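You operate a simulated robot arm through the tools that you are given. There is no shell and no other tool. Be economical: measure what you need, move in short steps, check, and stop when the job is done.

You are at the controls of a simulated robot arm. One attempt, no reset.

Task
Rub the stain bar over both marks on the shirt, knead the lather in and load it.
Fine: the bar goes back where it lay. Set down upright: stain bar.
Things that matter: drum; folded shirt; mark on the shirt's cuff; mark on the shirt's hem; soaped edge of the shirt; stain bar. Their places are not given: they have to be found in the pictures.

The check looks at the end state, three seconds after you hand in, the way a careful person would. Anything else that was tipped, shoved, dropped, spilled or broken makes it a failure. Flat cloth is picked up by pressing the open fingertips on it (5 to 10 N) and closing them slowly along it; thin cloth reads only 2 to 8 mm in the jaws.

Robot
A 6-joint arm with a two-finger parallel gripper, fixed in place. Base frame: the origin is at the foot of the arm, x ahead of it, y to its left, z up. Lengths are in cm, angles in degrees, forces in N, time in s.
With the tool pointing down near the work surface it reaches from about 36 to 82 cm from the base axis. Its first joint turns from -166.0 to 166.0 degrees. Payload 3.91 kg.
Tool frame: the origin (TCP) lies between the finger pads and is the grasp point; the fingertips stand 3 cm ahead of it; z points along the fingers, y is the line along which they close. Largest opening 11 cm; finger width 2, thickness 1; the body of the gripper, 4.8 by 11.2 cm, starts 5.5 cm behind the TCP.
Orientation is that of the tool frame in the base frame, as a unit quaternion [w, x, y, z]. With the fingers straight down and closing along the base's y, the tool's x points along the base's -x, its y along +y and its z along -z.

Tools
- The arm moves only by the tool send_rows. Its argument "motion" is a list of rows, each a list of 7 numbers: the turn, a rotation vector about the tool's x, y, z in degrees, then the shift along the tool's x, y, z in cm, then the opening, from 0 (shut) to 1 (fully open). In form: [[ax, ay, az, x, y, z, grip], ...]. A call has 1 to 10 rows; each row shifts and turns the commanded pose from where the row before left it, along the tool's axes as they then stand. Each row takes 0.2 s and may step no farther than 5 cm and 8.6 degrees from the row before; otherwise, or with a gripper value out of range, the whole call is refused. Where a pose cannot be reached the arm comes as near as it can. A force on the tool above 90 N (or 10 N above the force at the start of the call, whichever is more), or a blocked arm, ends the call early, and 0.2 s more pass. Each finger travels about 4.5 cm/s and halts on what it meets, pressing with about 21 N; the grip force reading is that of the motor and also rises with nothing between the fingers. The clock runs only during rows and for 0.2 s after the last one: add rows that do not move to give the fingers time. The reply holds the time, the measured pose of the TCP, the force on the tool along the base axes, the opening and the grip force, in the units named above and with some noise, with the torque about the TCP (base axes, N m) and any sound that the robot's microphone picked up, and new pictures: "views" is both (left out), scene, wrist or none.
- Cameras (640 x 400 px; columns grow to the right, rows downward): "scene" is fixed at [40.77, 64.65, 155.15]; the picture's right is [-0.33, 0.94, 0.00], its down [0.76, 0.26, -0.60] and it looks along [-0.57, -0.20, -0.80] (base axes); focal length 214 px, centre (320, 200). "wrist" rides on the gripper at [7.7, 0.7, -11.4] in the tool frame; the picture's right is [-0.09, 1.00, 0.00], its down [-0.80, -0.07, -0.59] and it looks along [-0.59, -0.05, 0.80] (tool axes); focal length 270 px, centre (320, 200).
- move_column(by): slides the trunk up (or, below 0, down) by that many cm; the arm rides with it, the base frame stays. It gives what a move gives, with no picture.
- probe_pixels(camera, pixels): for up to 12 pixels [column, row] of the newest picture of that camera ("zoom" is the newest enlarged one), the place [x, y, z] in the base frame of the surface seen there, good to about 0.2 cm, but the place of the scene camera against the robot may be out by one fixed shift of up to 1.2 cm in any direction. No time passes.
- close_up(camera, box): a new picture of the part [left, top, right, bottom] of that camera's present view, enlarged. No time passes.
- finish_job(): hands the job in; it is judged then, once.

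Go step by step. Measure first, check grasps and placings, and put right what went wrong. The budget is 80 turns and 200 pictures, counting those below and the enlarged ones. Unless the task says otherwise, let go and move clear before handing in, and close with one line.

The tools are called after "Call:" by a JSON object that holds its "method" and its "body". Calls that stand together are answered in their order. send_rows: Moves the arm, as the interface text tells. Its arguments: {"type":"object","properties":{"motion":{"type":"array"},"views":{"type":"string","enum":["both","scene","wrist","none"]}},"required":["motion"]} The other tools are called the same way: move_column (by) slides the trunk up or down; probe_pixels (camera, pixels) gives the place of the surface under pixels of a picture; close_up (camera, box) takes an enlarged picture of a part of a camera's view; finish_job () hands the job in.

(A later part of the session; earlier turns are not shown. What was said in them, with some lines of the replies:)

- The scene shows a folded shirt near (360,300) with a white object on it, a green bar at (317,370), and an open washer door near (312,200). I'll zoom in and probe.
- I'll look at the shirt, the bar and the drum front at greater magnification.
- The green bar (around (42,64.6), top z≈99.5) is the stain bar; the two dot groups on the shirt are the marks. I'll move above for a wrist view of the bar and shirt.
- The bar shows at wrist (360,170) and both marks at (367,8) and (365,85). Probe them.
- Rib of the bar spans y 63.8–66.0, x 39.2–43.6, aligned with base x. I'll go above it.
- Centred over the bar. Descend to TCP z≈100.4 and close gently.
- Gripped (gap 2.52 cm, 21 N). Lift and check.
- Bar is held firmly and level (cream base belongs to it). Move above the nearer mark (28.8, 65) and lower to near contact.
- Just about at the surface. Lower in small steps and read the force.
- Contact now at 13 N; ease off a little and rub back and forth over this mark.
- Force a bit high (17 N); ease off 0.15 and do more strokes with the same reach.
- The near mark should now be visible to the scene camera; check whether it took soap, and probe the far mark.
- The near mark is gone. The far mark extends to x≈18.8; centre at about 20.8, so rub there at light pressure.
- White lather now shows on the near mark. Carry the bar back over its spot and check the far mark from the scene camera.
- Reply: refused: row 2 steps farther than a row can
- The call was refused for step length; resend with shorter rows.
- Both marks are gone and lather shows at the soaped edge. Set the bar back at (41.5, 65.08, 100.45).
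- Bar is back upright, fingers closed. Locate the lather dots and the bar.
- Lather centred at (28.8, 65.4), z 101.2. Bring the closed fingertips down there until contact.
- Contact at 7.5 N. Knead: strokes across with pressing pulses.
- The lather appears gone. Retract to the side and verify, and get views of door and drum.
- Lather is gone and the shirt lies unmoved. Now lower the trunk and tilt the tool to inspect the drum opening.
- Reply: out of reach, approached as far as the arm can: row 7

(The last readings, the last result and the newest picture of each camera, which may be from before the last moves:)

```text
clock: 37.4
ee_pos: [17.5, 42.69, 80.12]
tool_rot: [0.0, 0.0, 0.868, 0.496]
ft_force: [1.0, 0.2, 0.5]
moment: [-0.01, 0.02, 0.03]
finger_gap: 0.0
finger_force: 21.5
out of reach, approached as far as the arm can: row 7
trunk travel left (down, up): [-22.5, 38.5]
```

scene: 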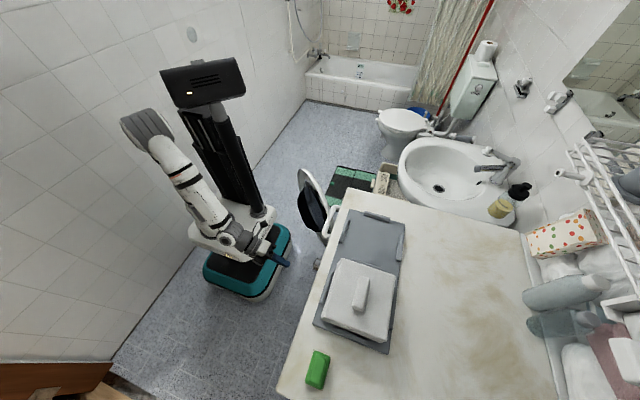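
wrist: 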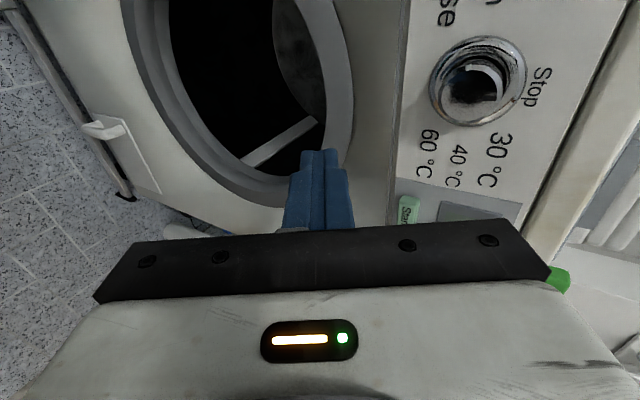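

The drum opening is seen at (250,70) in the wrist picture; probe its rim and interior.

Call:
{"method": "probe_pixels", "body": {"camera": "wrist", "pixels": [[127, 5], [160, 70], [200, 140], [260, 195], [350, 120], [340, 60], [325, 5], [315, 120], [265, 160], [250, 60], [300, 60], [200, 30]]}}

Call:
{"method": "close_up", "body": {"camera": "wrist", "box": [100, 0, 420, 200]}}

```text
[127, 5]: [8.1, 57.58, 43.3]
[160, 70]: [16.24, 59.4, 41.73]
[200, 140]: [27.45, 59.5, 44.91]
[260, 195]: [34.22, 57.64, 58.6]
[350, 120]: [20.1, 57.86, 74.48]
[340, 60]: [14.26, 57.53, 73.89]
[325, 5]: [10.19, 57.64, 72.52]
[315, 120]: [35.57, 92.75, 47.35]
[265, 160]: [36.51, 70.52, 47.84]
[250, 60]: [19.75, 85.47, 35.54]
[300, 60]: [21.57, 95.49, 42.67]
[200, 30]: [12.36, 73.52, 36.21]
```

```text
2.00 times, centred on (260, 100) of wrist
```

zoom: 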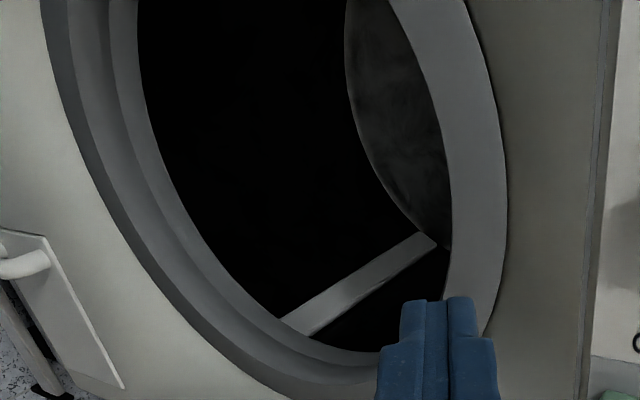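

Call:
{"method": "probe_pixels", "body": {"camera": "zoom", "pixels": [[120, 60], [150, 180], [210, 280], [310, 348], [365, 358], [475, 300], [480, 150], [445, 20], [455, 200], [425, 70], [400, 10], [350, 290]]}}

Call:
{"method": "probe_pixels", "body": {"camera": "scene", "pixels": [[350, 290], [362, 276], [358, 306], [365, 293]]}}

```text
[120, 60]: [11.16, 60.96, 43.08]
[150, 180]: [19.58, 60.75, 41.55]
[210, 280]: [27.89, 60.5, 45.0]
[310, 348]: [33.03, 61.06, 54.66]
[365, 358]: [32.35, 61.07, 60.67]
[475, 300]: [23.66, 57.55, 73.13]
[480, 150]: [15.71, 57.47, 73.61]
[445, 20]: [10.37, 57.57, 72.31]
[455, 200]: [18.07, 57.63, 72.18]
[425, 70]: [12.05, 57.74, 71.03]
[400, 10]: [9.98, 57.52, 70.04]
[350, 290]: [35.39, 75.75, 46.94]
```

```text
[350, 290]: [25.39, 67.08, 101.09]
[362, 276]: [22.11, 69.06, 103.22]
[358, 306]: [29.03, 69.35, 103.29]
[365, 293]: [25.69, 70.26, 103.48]
```

Opening: centre ≈(17.9, y 58–61, z 56.9), radius ≈15.3, big enough for the 15 cm shirt. I'll check where the shoulder sits to pick a column height.

Call:
{"method": "probe_pixels", "body": {"camera": "scene", "pixels": [[215, 225], [250, 222], [150, 130], [190, 185], [240, 240], [265, 215], [270, 255]]}}

Call:
{"method": "close_up", "body": {"camera": "scene", "box": [100, 40, 320, 310]}}

```text
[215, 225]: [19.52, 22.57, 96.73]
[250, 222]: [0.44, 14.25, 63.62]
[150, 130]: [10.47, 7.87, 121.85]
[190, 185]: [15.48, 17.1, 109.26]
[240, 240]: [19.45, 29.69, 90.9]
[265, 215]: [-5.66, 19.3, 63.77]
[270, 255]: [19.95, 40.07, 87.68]
```

```text
1.48 times, centred on (210, 175) of scene
```

zoom: 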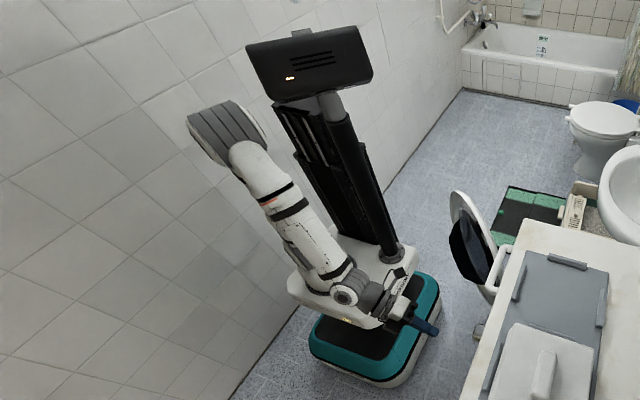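

Lower the trunk further and test a horizontal pose in front of the opening, slightly to +x.

Call:
{"method": "move_column", "body": {"by": -20}}

Call:
{"method": "send_rows", "body": {"motion": [[0, 0, 0, -3, 0, 0, 0], [0, 0, 0, -3, 0, 0, 0], [-8, 0, 0, 0, 0, 0, 0], [-8, 0, 0, 0, 0, 0, 0], [-8, 0, 0, 0, 0, 0, 0], [0, 0, 0, 0, 0, 0, 0]]}}

```text
clock: 39.6
ee_pos: [17.46, 42.66, 60.1]
tool_rot: [-0.001, -0.001, 0.868, 0.496]
ft_force: [-0.2, 0.5, -0.1]
moment: [0.01, -0.02, -0.01]
finger_gap: 0.01
finger_force: 21.4
trunk travel left (down, up): [-2.5, 58.5]
```

```text
clock: 41.0
ee_pos: [24.03, 43.38, 59.97]
tool_rot: [-0.001, -0.001, 0.746, 0.666]
ft_force: [-0.7, -0.2, 0.1]
moment: [0.01, 0.03, -0.01]
finger_gap: 0.01
finger_force: 20.9
out of reach, approached as far as the arm can: row 5
trunk travel left (down, up): [-2.5, 58.5]
```

scene: 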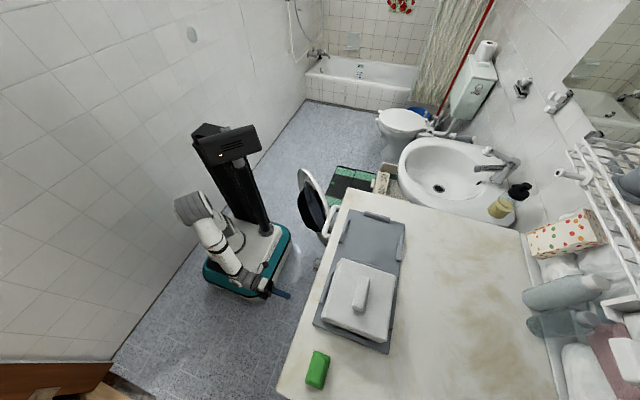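
wrist: 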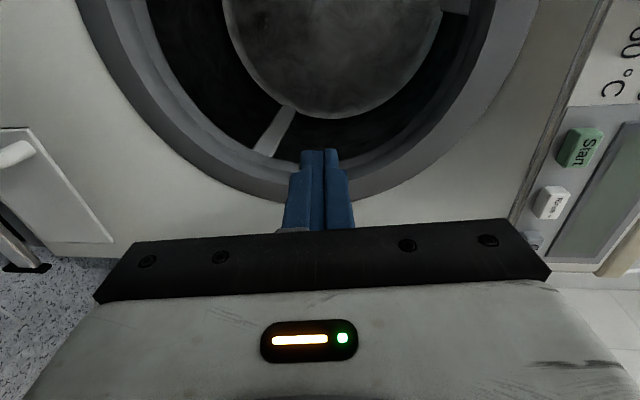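

A near-horizontal pose at (24, 43.4, 60) works. Tilt back to vertical and raise the trunk to fetch the shirt.

Call:
{"method": "send_rows", "body": {"motion": [[8.4, 0, 0, 0, 0, 0, 0], [8.4, 0, 0, 0, 0, 0, 0], [8.4, 0, 0, 0, 0, 0, 0], [8.4, 0, 0, 0, 0, 0, 0.2], [8.4, 0, 0, 0, 0, 0, 0.5], [8.4, 0, 0, 0, 0, 0, 0.5], [8.4, 0, 0, 0, 0, 0, 0.5], [8.4, 0, 0, 0, 0, 0, 0.5], [8.4, 0, 0, 0, 0, 0, 0.5], [7.9, 0, 0, 0, 0, 0, 0.5]], "views": "none"}}

Call:
{"method": "move_column", "body": {"by": 55}}

```text
clock: 43.2
ee_pos: [24.07, 43.4, 60.14]
tool_rot: [0.001, -0.001, 1.0, -0.001]
ft_force: [0.1, -0.8, 0.6]
moment: [0.01, 0.0, -0.02]
finger_gap: 5.5
finger_force: 0.1
trunk travel left (down, up): [-2.5, 58.5]
```

```text
refused: 55 is not a number from -40 to 40
```

Call:
{"method": "move_column", "body": {"by": 35}}

Call:
{"method": "move_column", "body": {"by": 20}}

Call:
{"method": "send_rows", "body": {"motion": [[0, 0, 0, 2, 3, 0, 0.5], [0, 0, 0, 2, 4, 0, 0.5], [0, 0, 0, 2, 4, 0, 0.5], [0, 0, 0, 0, 4, 0, 0.5], [0, 0, 0, 0, 4, 0, 0.5], [0, 0, 0, 0, 4, 0, 0.5], [0, 0, 0, 0, 3, 0, 0.5], [0, 0, 0, 0, 0, 0, 0.5]]}}

```text
clock: 46.6
ee_pos: [24.06, 43.54, 95.24]
tool_rot: [0.0, -0.001, 1.0, -0.001]
ft_force: [-0.6, -0.1, -0.1]
moment: [-0.02, 0.01, 0.03]
finger_gap: 5.49
finger_force: 0.0
trunk travel left (down, up): [-37.5, 23.5]
```

```text
clock: 48.8
ee_pos: [23.97, 43.5, 115.07]
tool_rot: [0.001, -0.001, 1.0, 0.0]
ft_force: [0.6, -0.6, 0.0]
moment: [-0.02, 0.01, 0.02]
finger_gap: 5.5
finger_force: 0.0
trunk travel left (down, up): [-57.5, 3.5]
```

```text
clock: 50.6
ee_pos: [17.88, 69.35, 115.1]
tool_rot: [0.0, -0.001, 1.0, -0.001]
ft_force: [0.0, 0.1, -0.3]
moment: [-0.03, 0.01, -0.01]
finger_gap: 5.51
finger_force: 0.2
trunk travel left (down, up): [-57.5, 3.5]
```

scene: 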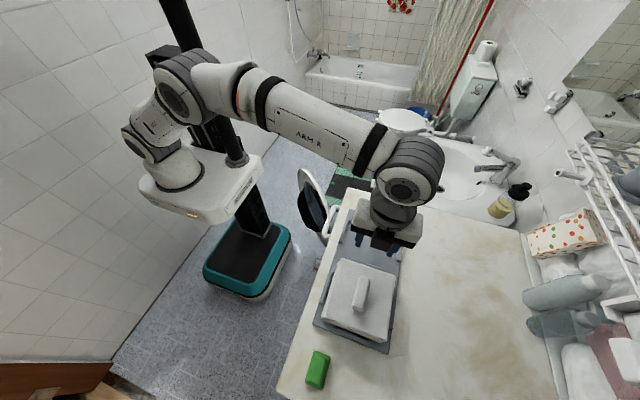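
wrist: 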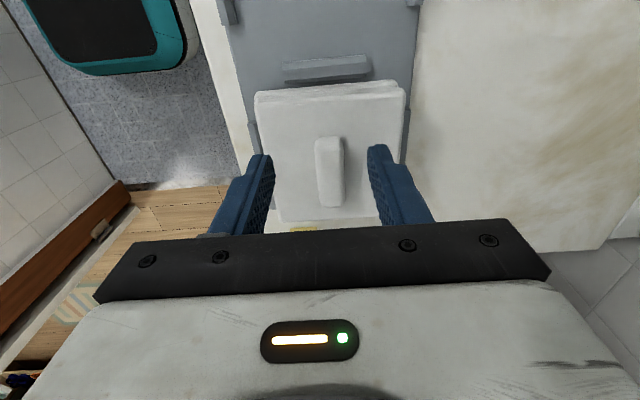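

Ridge at wrist (328,170). Probe it precisely.

Call:
{"method": "close_up", "body": {"camera": "wrist", "box": [248, 70, 412, 230]}}

Call:
{"method": "probe_pixels", "body": {"camera": "wrist", "pixels": [[318, 150], [340, 150], [320, 180], [341, 180], [328, 140], [331, 204], [329, 170], [285, 150], [260, 100], [403, 95], [282, 217], [375, 214]]}}

```text
2.50 times, centred on (330, 150) of wrist
```

zoom: 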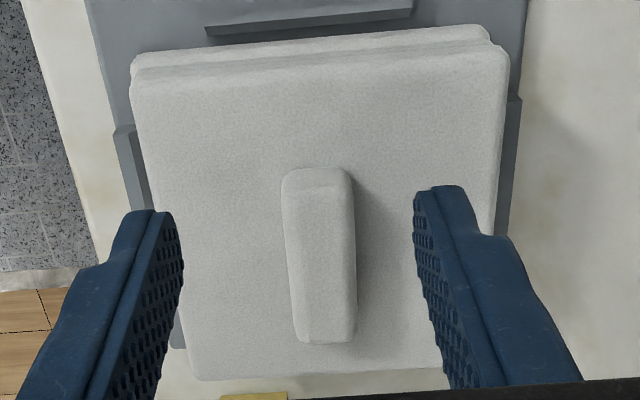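

```text
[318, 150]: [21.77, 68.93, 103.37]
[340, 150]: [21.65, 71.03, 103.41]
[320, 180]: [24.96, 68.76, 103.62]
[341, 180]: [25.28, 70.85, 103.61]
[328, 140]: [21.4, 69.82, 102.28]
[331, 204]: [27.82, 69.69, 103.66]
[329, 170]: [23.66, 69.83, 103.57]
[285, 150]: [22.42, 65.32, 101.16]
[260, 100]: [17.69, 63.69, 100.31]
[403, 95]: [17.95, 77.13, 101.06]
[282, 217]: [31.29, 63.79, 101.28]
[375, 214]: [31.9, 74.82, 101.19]
```

Ridge centre (24.8, 69.85), 2.6 wide, top 103.6. Descend over it to near contact with the shirt top.

Call:
{"method": "send_rows", "body": {"motion": [[0, 0, 0, -3.45, 0.25, 2, 0.5], [0, 0, 0, -3.45, 0.25, 2, 0.5], [0, 0, 0, 0, 0, 3, 0.5], [0, 0, 0, 0, 0, 2.5, 0.5], [0, 0, 0, 0, 0, 1.1, 0.5], [0, 0, 0, 0, 0, 0.2, 0.5], [0, 0, 0, 0, 0, 0, 0.5]], "views": "wrist"}}

```text
clock: 52.2
ee_pos: [24.91, 69.87, 104.33]
tool_rot: [0.0, -0.001, 1.0, -0.001]
ft_force: [-0.3, -1.4, -0.4]
moment: [-0.02, 0.02, 0.0]
finger_gap: 5.5
finger_force: 0.0
trunk travel left (down, up): [-57.5, 3.5]
```

wrist: 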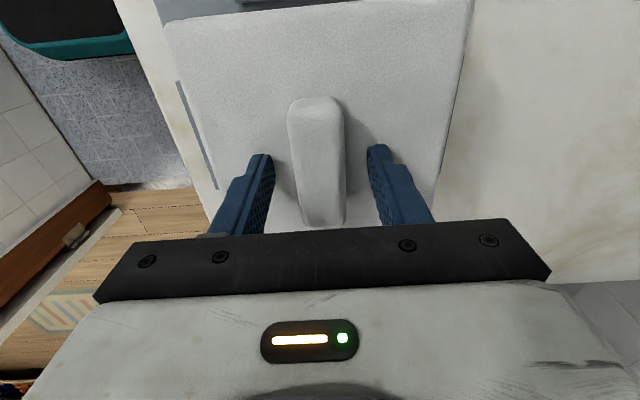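

Straddling the ridge. Press slightly and close slowly.

Call:
{"method": "send_rows", "body": {"motion": [[0, 0, 0, 0, 0, 0.15, 0.5], [0, 0, 0, 0, 0, 0, 0.4], [0, 0, 0, 0, 0, 0, 0.3], [0, 0, 0, 0, 0, 0, 0.22], [0, 0, 0, 0, 0, 0, 0.15], [0, 0, 0, 0, 0, 0, 0.05], [0, 0, 0, 0, 0, 0, 0.0], [0, 0, 0, 0, 0, 0, 0.0]], "views": "wrist"}}

```text
clock: 54.0
ee_pos: [24.89, 69.99, 104.14]
tool_rot: [0.0, -0.001, 1.0, 0.0]
ft_force: [1.5, 2.0, 7.9]
moment: [0.0, 0.0, -0.09]
finger_gap: 2.78
finger_force: 20.9
trunk travel left (down, up): [-57.5, 3.5]
```

wrist: 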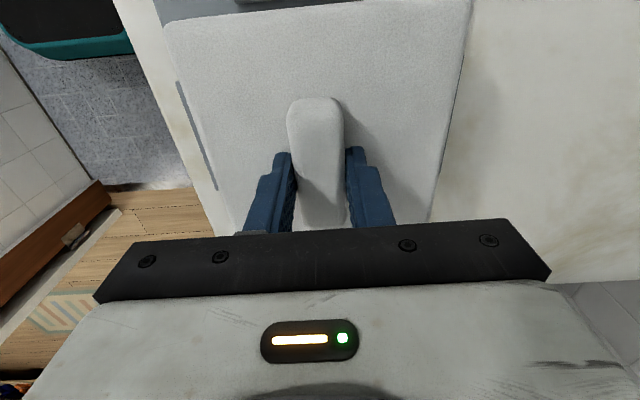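

Gripped at 2.78 cm with 7.9 N press. Lift straight up.

Call:
{"method": "send_rows", "body": {"motion": [[0, 0, 0, 0, 0, -0.5, 0], [0, 0, 0, 0, 0, -1.5, 0], [0, 0, 0, 0, 0, -2.5, 0], [0, 0, 0, 0, 0, -3, 0], [0, 0, 0, 0, 0, -3, 0], [0, 0, 0, 0, 0, 0, 0], [0, 0, 0, 0, 0, 0, 0]]}}

Call:
{"method": "close_up", "body": {"camera": "scene", "box": [290, 200, 450, 380]}}

```text
clock: 55.6
ee_pos: [25.03, 70.02, 114.75]
tool_rot: [-0.001, -0.001, 1.0, -0.001]
ft_force: [-0.2, 0.6, -2.4]
moment: [0.02, -0.02, -0.02]
finger_gap: 2.74
finger_force: 20.7
trunk travel left (down, up): [-57.5, 3.5]
```

scene: 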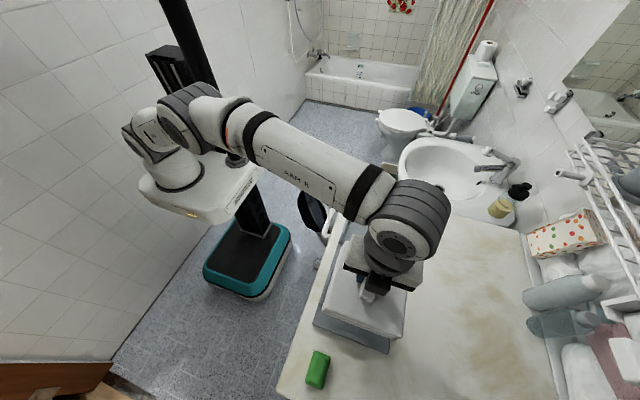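
wrist: 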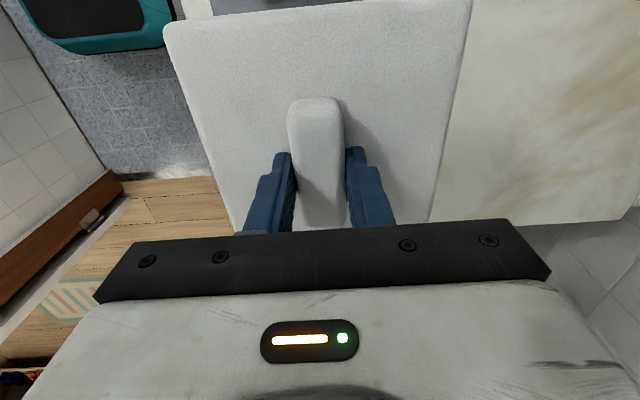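

```text
2.22 times, centred on (370, 290) of scene
```

zoom: 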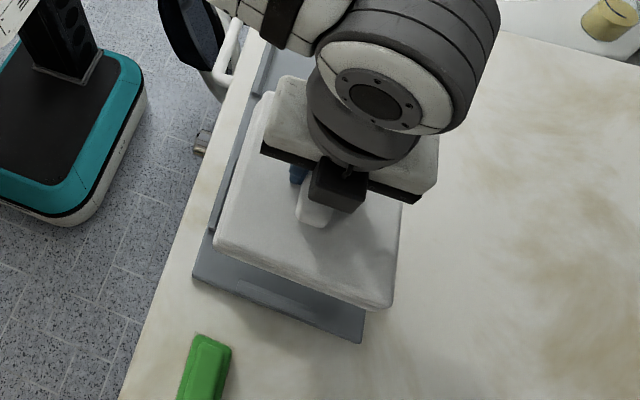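

Shirt is held level, tray left behind. Draw back to y≈43 clear of the counter.

Call:
{"method": "send_rows", "body": {"motion": [[0, 0, 0, 0, -3, 0, 0], [0, 0, 0, 0, -4, 0, 0], [0, 0, 0, 0, -4, 0, 0], [0, 0, 0, 0, -4, 0, 0], [0, 0, 0, 0, -4, 0, 0], [0, 0, 0, 0, -4, 0, 0], [0, 0, 0, 0, -3.8, 0, 0], [0, 0, 0, 0, 0, 0, 0]]}}

Call:
{"method": "move_column", "body": {"by": -35}}

Call:
{"method": "move_column", "body": {"by": -20}}

```text
clock: 57.4
ee_pos: [24.91, 43.09, 114.51]
tool_rot: [-0.001, 0.0, 1.0, -0.001]
ft_force: [-0.3, -0.3, -2.0]
moment: [0.0, 0.01, -0.02]
finger_gap: 2.78
finger_force: 20.6
trunk travel left (down, up): [-57.5, 3.5]
```

scene: 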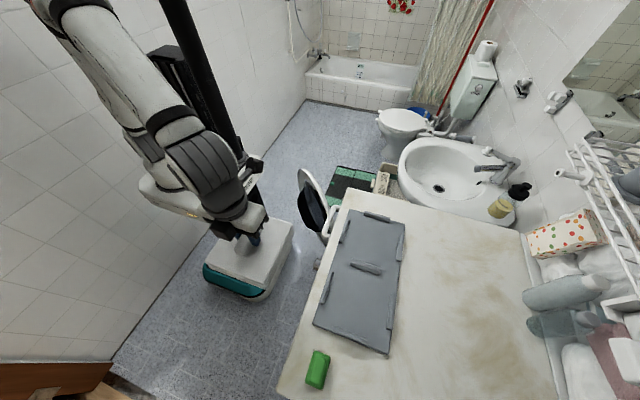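
wrist: 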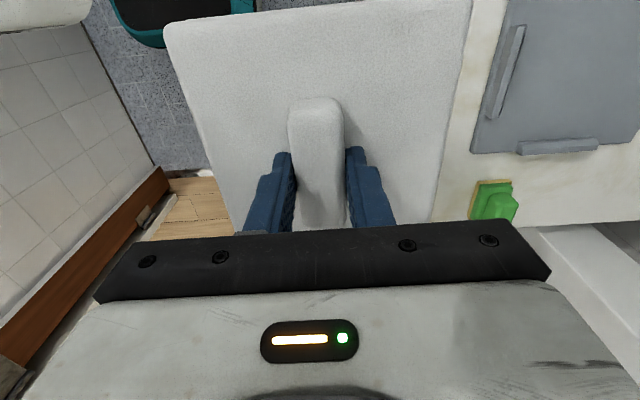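

```text
clock: 60.8
ee_pos: [24.82, 42.98, 79.48]
tool_rot: [0.0, -0.002, 1.0, -0.001]
ft_force: [-0.3, 1.0, -1.6]
moment: [0.0, -0.02, -0.04]
finger_gap: 2.74
finger_force: 21.3
trunk travel left (down, up): [-22.5, 38.5]
```

```text
clock: 63.0
ee_pos: [24.82, 43.03, 59.48]
tool_rot: [0.0, -0.001, 1.0, -0.001]
ft_force: [0.0, 0.0, -2.7]
moment: [0.0, -0.01, -0.01]
finger_gap: 2.75
finger_force: 20.9
trunk travel left (down, up): [-2.5, 58.5]
```

Tilt in steps, having pulled back 1.5 cm for clearance (shirt corner reaches y≈53).

Call:
{"method": "send_rows", "body": {"motion": [[0, 0, 0, 0, -1.5, 0, 0], [-8.3, 0, 0, 0, 0, 0, 0], [-8.3, 0, 0, 0, 0, 0, 0], [-8.3, 0, 0, 0, 0, 0, 0], [-8.3, 0, 0, 0, 0, 0, 0], [-8.3, 0, 0, 0, 0, 0, 0], [-8.3, 0, 0, 0, 0, 0, 0], [-8.3, 0, 0, 0, 0, 0, 0], [0, 0, 0, 0, 0, 0, 0]]}}

```text
clock: 65.0
ee_pos: [24.81, 41.39, 59.48]
tool_rot: [0.0, 0.0, 0.874, 0.486]
ft_force: [0.0, 0.2, -2.0]
moment: [-0.07, 0.0, -0.02]
finger_gap: 2.74
finger_force: 21.1
trunk travel left (down, up): [-2.5, 58.5]
```

scene: 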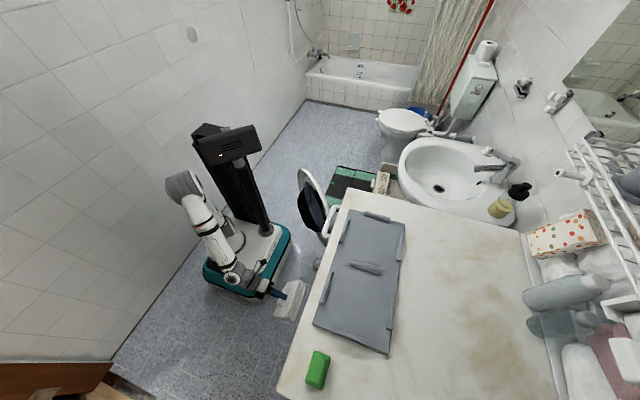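
wrist: 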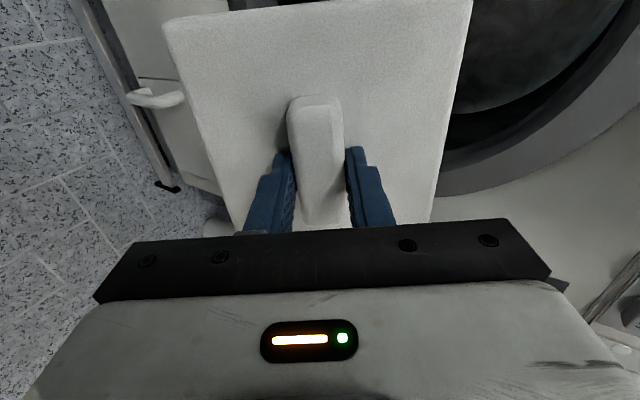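

Continue tilting to ≈83° while easing forward slightly.

Call:
{"method": "send_rows", "body": {"motion": [[-8.3, 0, 0, 0, 0.2, 0.7, 0], [-8.3, 0, 0, 0, 0.2, 0.7, 0], [-8.3, 0, 0, 0, 0.1, 0.7, 0], [0, 0, 0, 0, 0, 0, 0]]}}

Call:
{"method": "close_up", "body": {"camera": "scene", "box": [180, 180, 340, 320]}}

```text
clock: 66.0
ee_pos: [24.85, 43.69, 59.04]
tool_rot: [-0.001, 0.0, 0.749, 0.662]
ft_force: [-0.6, -0.8, -2.9]
moment: [-0.08, 0.03, 0.01]
finger_gap: 2.76
finger_force: 21.2
trunk travel left (down, up): [-2.5, 58.5]
```

scene: 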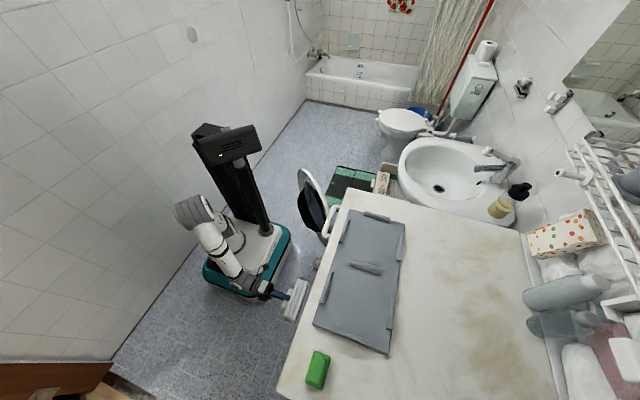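
wrist: 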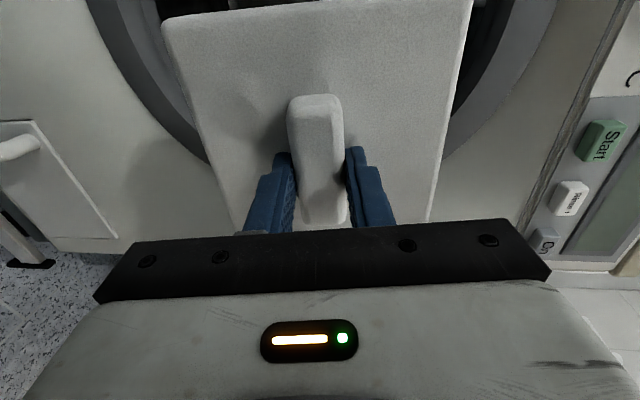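

```text
2.86 times, centred on (260, 250) of scene
```

zoom: 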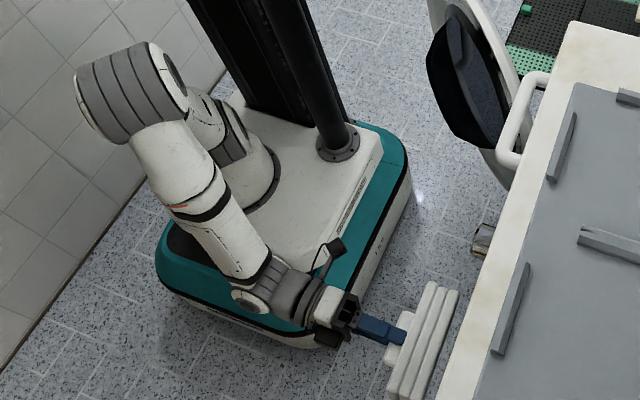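

Horizontal at (24.9, 43.7, 59). Slide x to ≈18.5 and nose forward slightly, then check alignment.

Call:
{"method": "send_rows", "body": {"motion": [[0, 0, 0, 2, 0, 0.4, 0], [0, 0, 0, 2, 0, 0.4, 0], [0, 0, 0, 2, 0, 0.4, 0], [0, 0, 0, 0.4, 0, 0.5, 0], [0, 0, 0, 0, 0, 0, 0]]}}

Call:
{"method": "close_up", "body": {"camera": "scene", "box": [180, 180, 340, 320]}}

```text
clock: 67.2
ee_pos: [19.35, 46.73, 59.04]
tool_rot: [0.0, 0.0, 0.75, 0.662]
ft_force: [-0.6, 0.3, -1.5]
moment: [-0.13, 0.01, -0.01]
finger_gap: 2.74
finger_force: 20.7
out of reach, approached as far as the arm can: row 2, 3
trunk travel left (down, up): [-2.5, 58.5]
```

scene: 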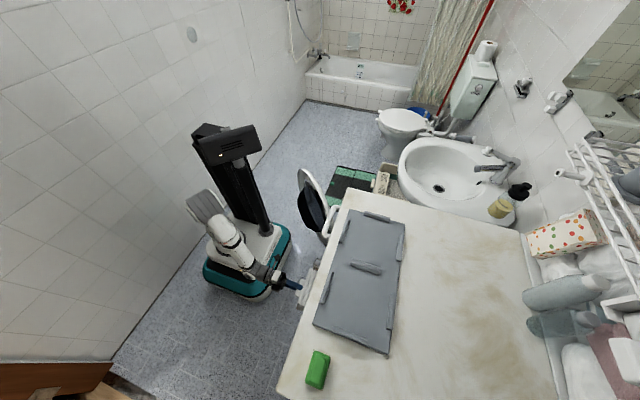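
wrist: 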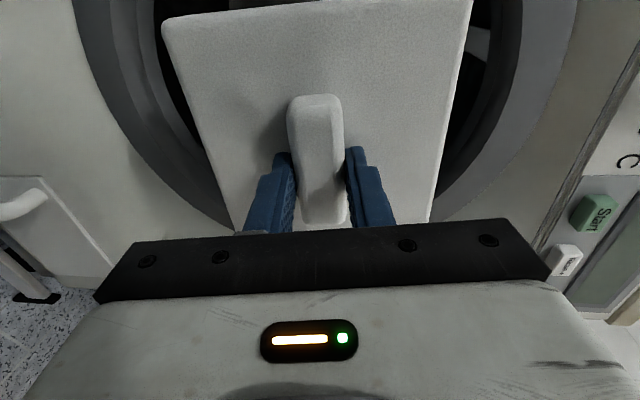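

```text
2.86 times, centred on (260, 250) of scene
```

zoom: 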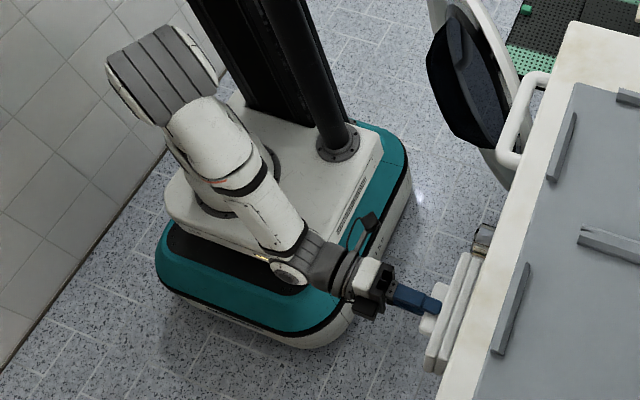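

Shirt sits within the ring outline. Advance into the opening.

Call:
{"method": "send_rows", "body": {"motion": [[0, 0, 0, 0.4, 0.2, 3, 0], [0, 0, 0, 0.3, 0.2, 3, 0], [0, 0, 0, 0, 0.3, 3, 0], [0, 0, 0, 0, 0.3, 3, 0], [0, 0, 0, 0, 0, 0, 0]]}}

```text
clock: 68.4
ee_pos: [18.6, 58.85, 58.58]
tool_rot: [0.0, 0.0, 0.749, 0.662]
ft_force: [0.9, 0.0, -2.1]
moment: [-0.1, 0.02, 0.0]
finger_gap: 2.74
finger_force: 21.3
trunk travel left (down, up): [-2.5, 58.5]
```

scene: 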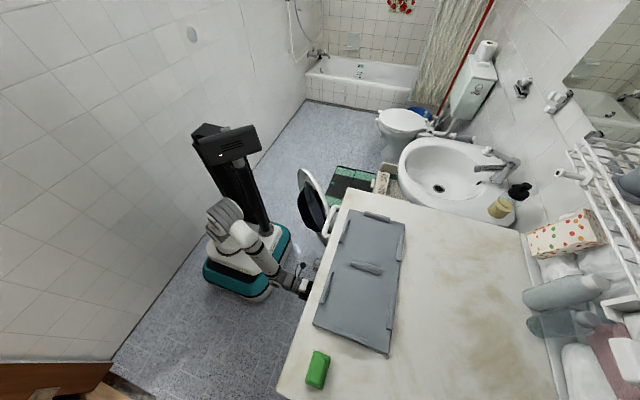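
wrist: 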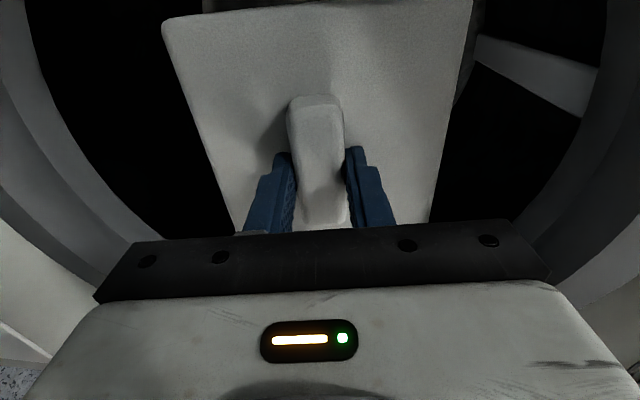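

Shirt is through the rim without contact. Continue to y≈71 and lower some before release.

Call:
{"method": "send_rows", "body": {"motion": [[0, 0, 0, 0.2, 0.2, 3, 0], [0, 0, 0, 0.2, 0.2, 3, 0], [0, 0, 0, 0, 0.2, 3, 0], [0, 0, 0, 0, 0.2, 3, 0], [0, 0, 0, 0, 0, 0, 0]], "views": "wrist"}}

```text
clock: 69.6
ee_pos: [18.25, 71.08, 57.74]
tool_rot: [0.0, -0.001, 0.75, 0.662]
ft_force: [-0.3, 0.3, -1.2]
moment: [-0.09, -0.01, 0.01]
finger_gap: 2.74
finger_force: 21.6
trunk travel left (down, up): [-2.5, 58.5]
```

wrist: 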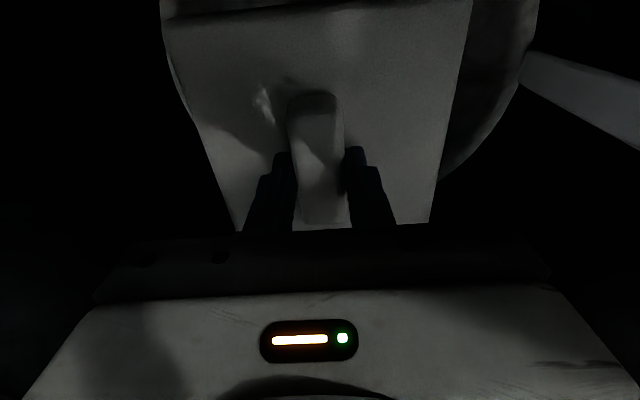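

Now lower about 6 cm inside the drum.

Call:
{"method": "send_rows", "body": {"motion": [[0, 0, 0, 0, -2, 0.2, 0], [0, 0, 0, 0, -2, 0.2, 0], [0, 0, 0, 0, -1.5, 0.2, 0], [0, 0, 0, 0, 0, 0, 0]], "views": "none"}}

```text
clock: 70.6
ee_pos: [18.39, 70.86, 52.14]
tool_rot: [-0.001, -0.001, 0.749, 0.662]
ft_force: [-0.5, 0.4, -0.6]
moment: [-0.09, -0.01, -0.02]
finger_gap: 2.77
finger_force: 20.8
trunk travel left (down, up): [-2.5, 58.5]
```

No contact. Release and let it settle.

Call:
{"method": "send_rows", "body": {"motion": [[0, 0, 0, 0, 0, 0, 0.2], [0, 0, 0, 0, 0, 0, 0.35], [0, 0, 0, 0, 0, 0, 0.5], [0, 0, 0, 0, 0, 0, 0.5], [0, 0, 0, 0, 0, 0, 0.5], [0, 0, 0, 0, 0, 0, 0.5]], "views": "wrist"}}

Call:
{"method": "close_up", "body": {"camera": "wrist", "box": [150, 0, 550, 250]}}

Call:
{"method": "probe_pixels", "body": {"camera": "wrist", "pixels": [[320, 100], [320, 200], [250, 100], [400, 100], [320, 20], [220, 40]]}}

```text
clock: 72.0
ee_pos: [18.37, 70.91, 52.35]
tool_rot: [-0.001, 0.0, 0.749, 0.662]
ft_force: [-0.4, -0.5, -0.2]
moment: [-0.03, -0.01, 0.0]
finger_gap: 5.48
finger_force: 0.0
trunk travel left (down, up): [-2.5, 58.5]
```

wrist: 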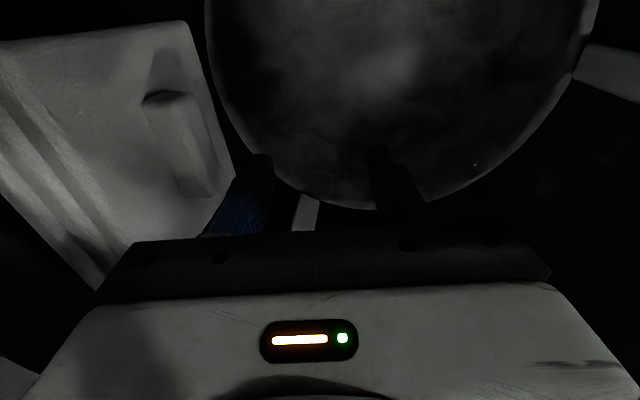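

```text
1.60 times, centred on (350, 125) of wrist
```

zoom: 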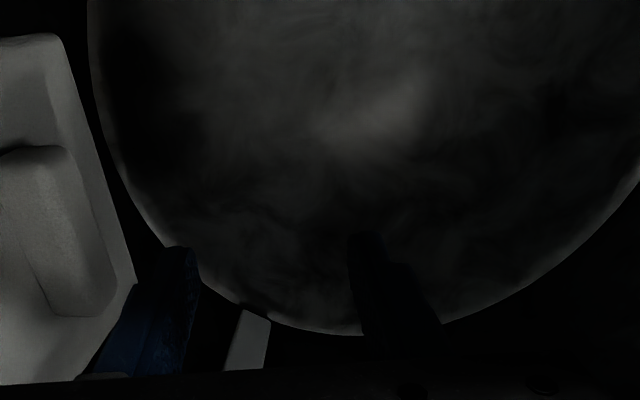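

```text
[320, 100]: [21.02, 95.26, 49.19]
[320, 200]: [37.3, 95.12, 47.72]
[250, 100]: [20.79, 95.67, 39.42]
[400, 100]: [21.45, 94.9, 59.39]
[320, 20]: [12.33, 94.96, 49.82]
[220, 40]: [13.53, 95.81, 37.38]
```

The shirt dropped to the drum bottom. Probe its position, then raise 3 cm and withdraw.

Call:
{"method": "probe_pixels", "body": {"camera": "wrist", "pixels": [[180, 30], [100, 60], [20, 60], [180, 120], [200, 180], [120, 220], [80, 250], [20, 180], [215, 160]]}}

Call:
{"method": "send_rows", "body": {"motion": [[0, 0, 0, 0, 1.5, 0, 0.5], [0, 0, 0, 0, 2, 0, 0.5], [0, 0, 0, 0, 0, 0, 0.4], [0, 0, 0, 0, 0, -1, 0.3], [0, 0, 0, 0, -0.2, -3, 0.3], [0, 0, 0, 0, -0.2, -3, 0.3], [0, 0, 0, 0, -0.2, -3, 0.3], [0, 0, 0, 0, 0, 0, 0.3]], "views": "wrist"}}

```text
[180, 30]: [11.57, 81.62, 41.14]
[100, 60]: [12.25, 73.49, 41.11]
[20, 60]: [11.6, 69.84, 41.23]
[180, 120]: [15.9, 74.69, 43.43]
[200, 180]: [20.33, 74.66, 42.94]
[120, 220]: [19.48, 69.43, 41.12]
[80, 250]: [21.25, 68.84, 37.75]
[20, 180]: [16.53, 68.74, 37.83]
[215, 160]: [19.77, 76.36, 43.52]
```

```text
clock: 73.8
ee_pos: [18.26, 61.2, 56.46]
tool_rot: [0.0, -0.002, 0.749, 0.663]
ft_force: [0.6, -0.2, -0.2]
moment: [0.02, -0.02, 0.01]
finger_gap: 3.3
finger_force: 0.2
trunk travel left (down, up): [-2.5, 58.5]
```

wrist: 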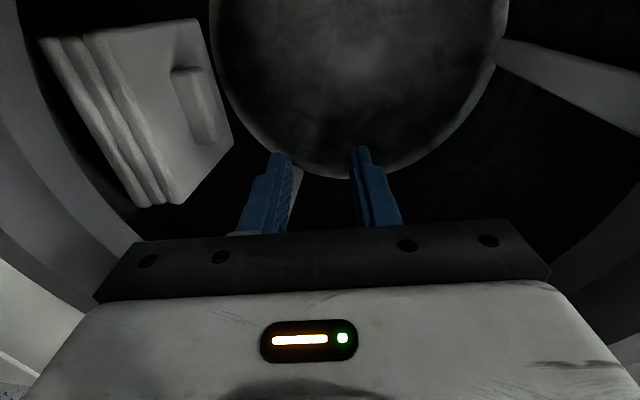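

Shirt lies flat in the drum (y 68–82, z≈41). Withdraw completely, then tilt down and take a final look.

Call:
{"method": "send_rows", "body": {"motion": [[0, 0, 0, 0, 0, -4, 0.3], [0, 0, 0, 0, 0, -4, 0.3], [0, 0, 0, -1, 0, -4, 0.3], [0, 0, 0, -3, 0, -2, 0.3], [0, 0, 0, -3, 0, -1, 0.3], [0, 0, 0, 0, 0, 0, 0.3]]}}

Call:
{"method": "close_up", "body": {"camera": "scene", "box": [270, 200, 430, 400]}}

Call:
{"method": "probe_pixels", "body": {"camera": "scene", "pixels": [[317, 370], [320, 355], [312, 384]]}}

```text
clock: 75.2
ee_pos: [25.31, 46.25, 58.23]
tool_rot: [0.0, -0.001, 0.749, 0.662]
ft_force: [0.6, -0.3, 0.0]
moment: [0.03, -0.01, 0.01]
finger_gap: 3.31
finger_force: 0.0
trunk travel left (down, up): [-2.5, 58.5]
```

scene: 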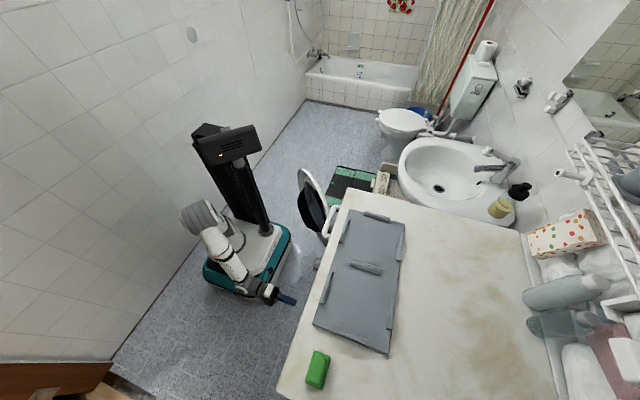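
wrist: 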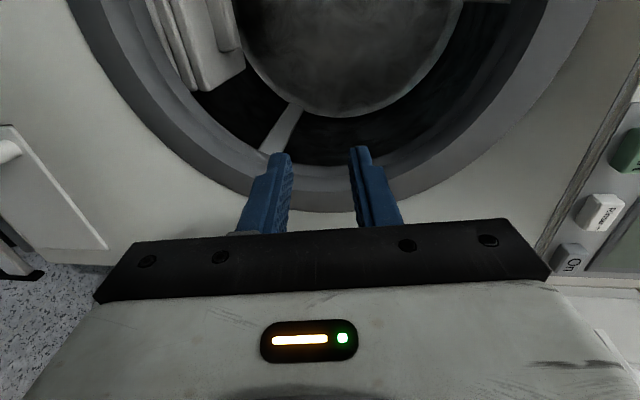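

```text
2.00 times, centred on (350, 300) of scene
```

zoom: 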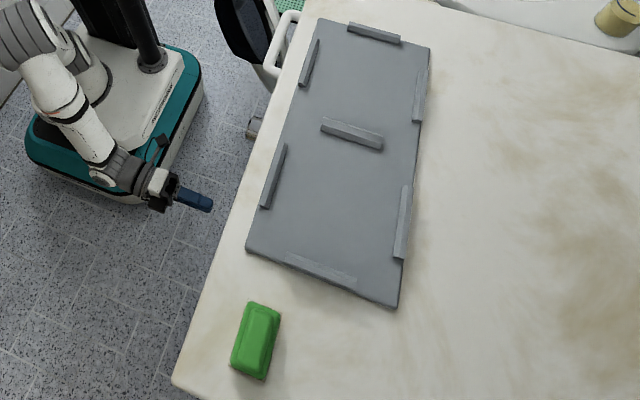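

```text
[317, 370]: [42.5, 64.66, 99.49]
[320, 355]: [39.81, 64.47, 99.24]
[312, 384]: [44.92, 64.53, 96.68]
```

The bar is back in its original place and upright, the shirt is flat in the drum, and the arm is clear, so I'm handing in.

Call:
{"method": "finish_job", "body": {}}

```text
The job is handed in.
```

I rubbed both marks with the stain bar until they were gone. I then kneaded in the lather, put the bar back upright where it lay, and loaded the shirt flat in the drum. The washer door is still open, as I found it.
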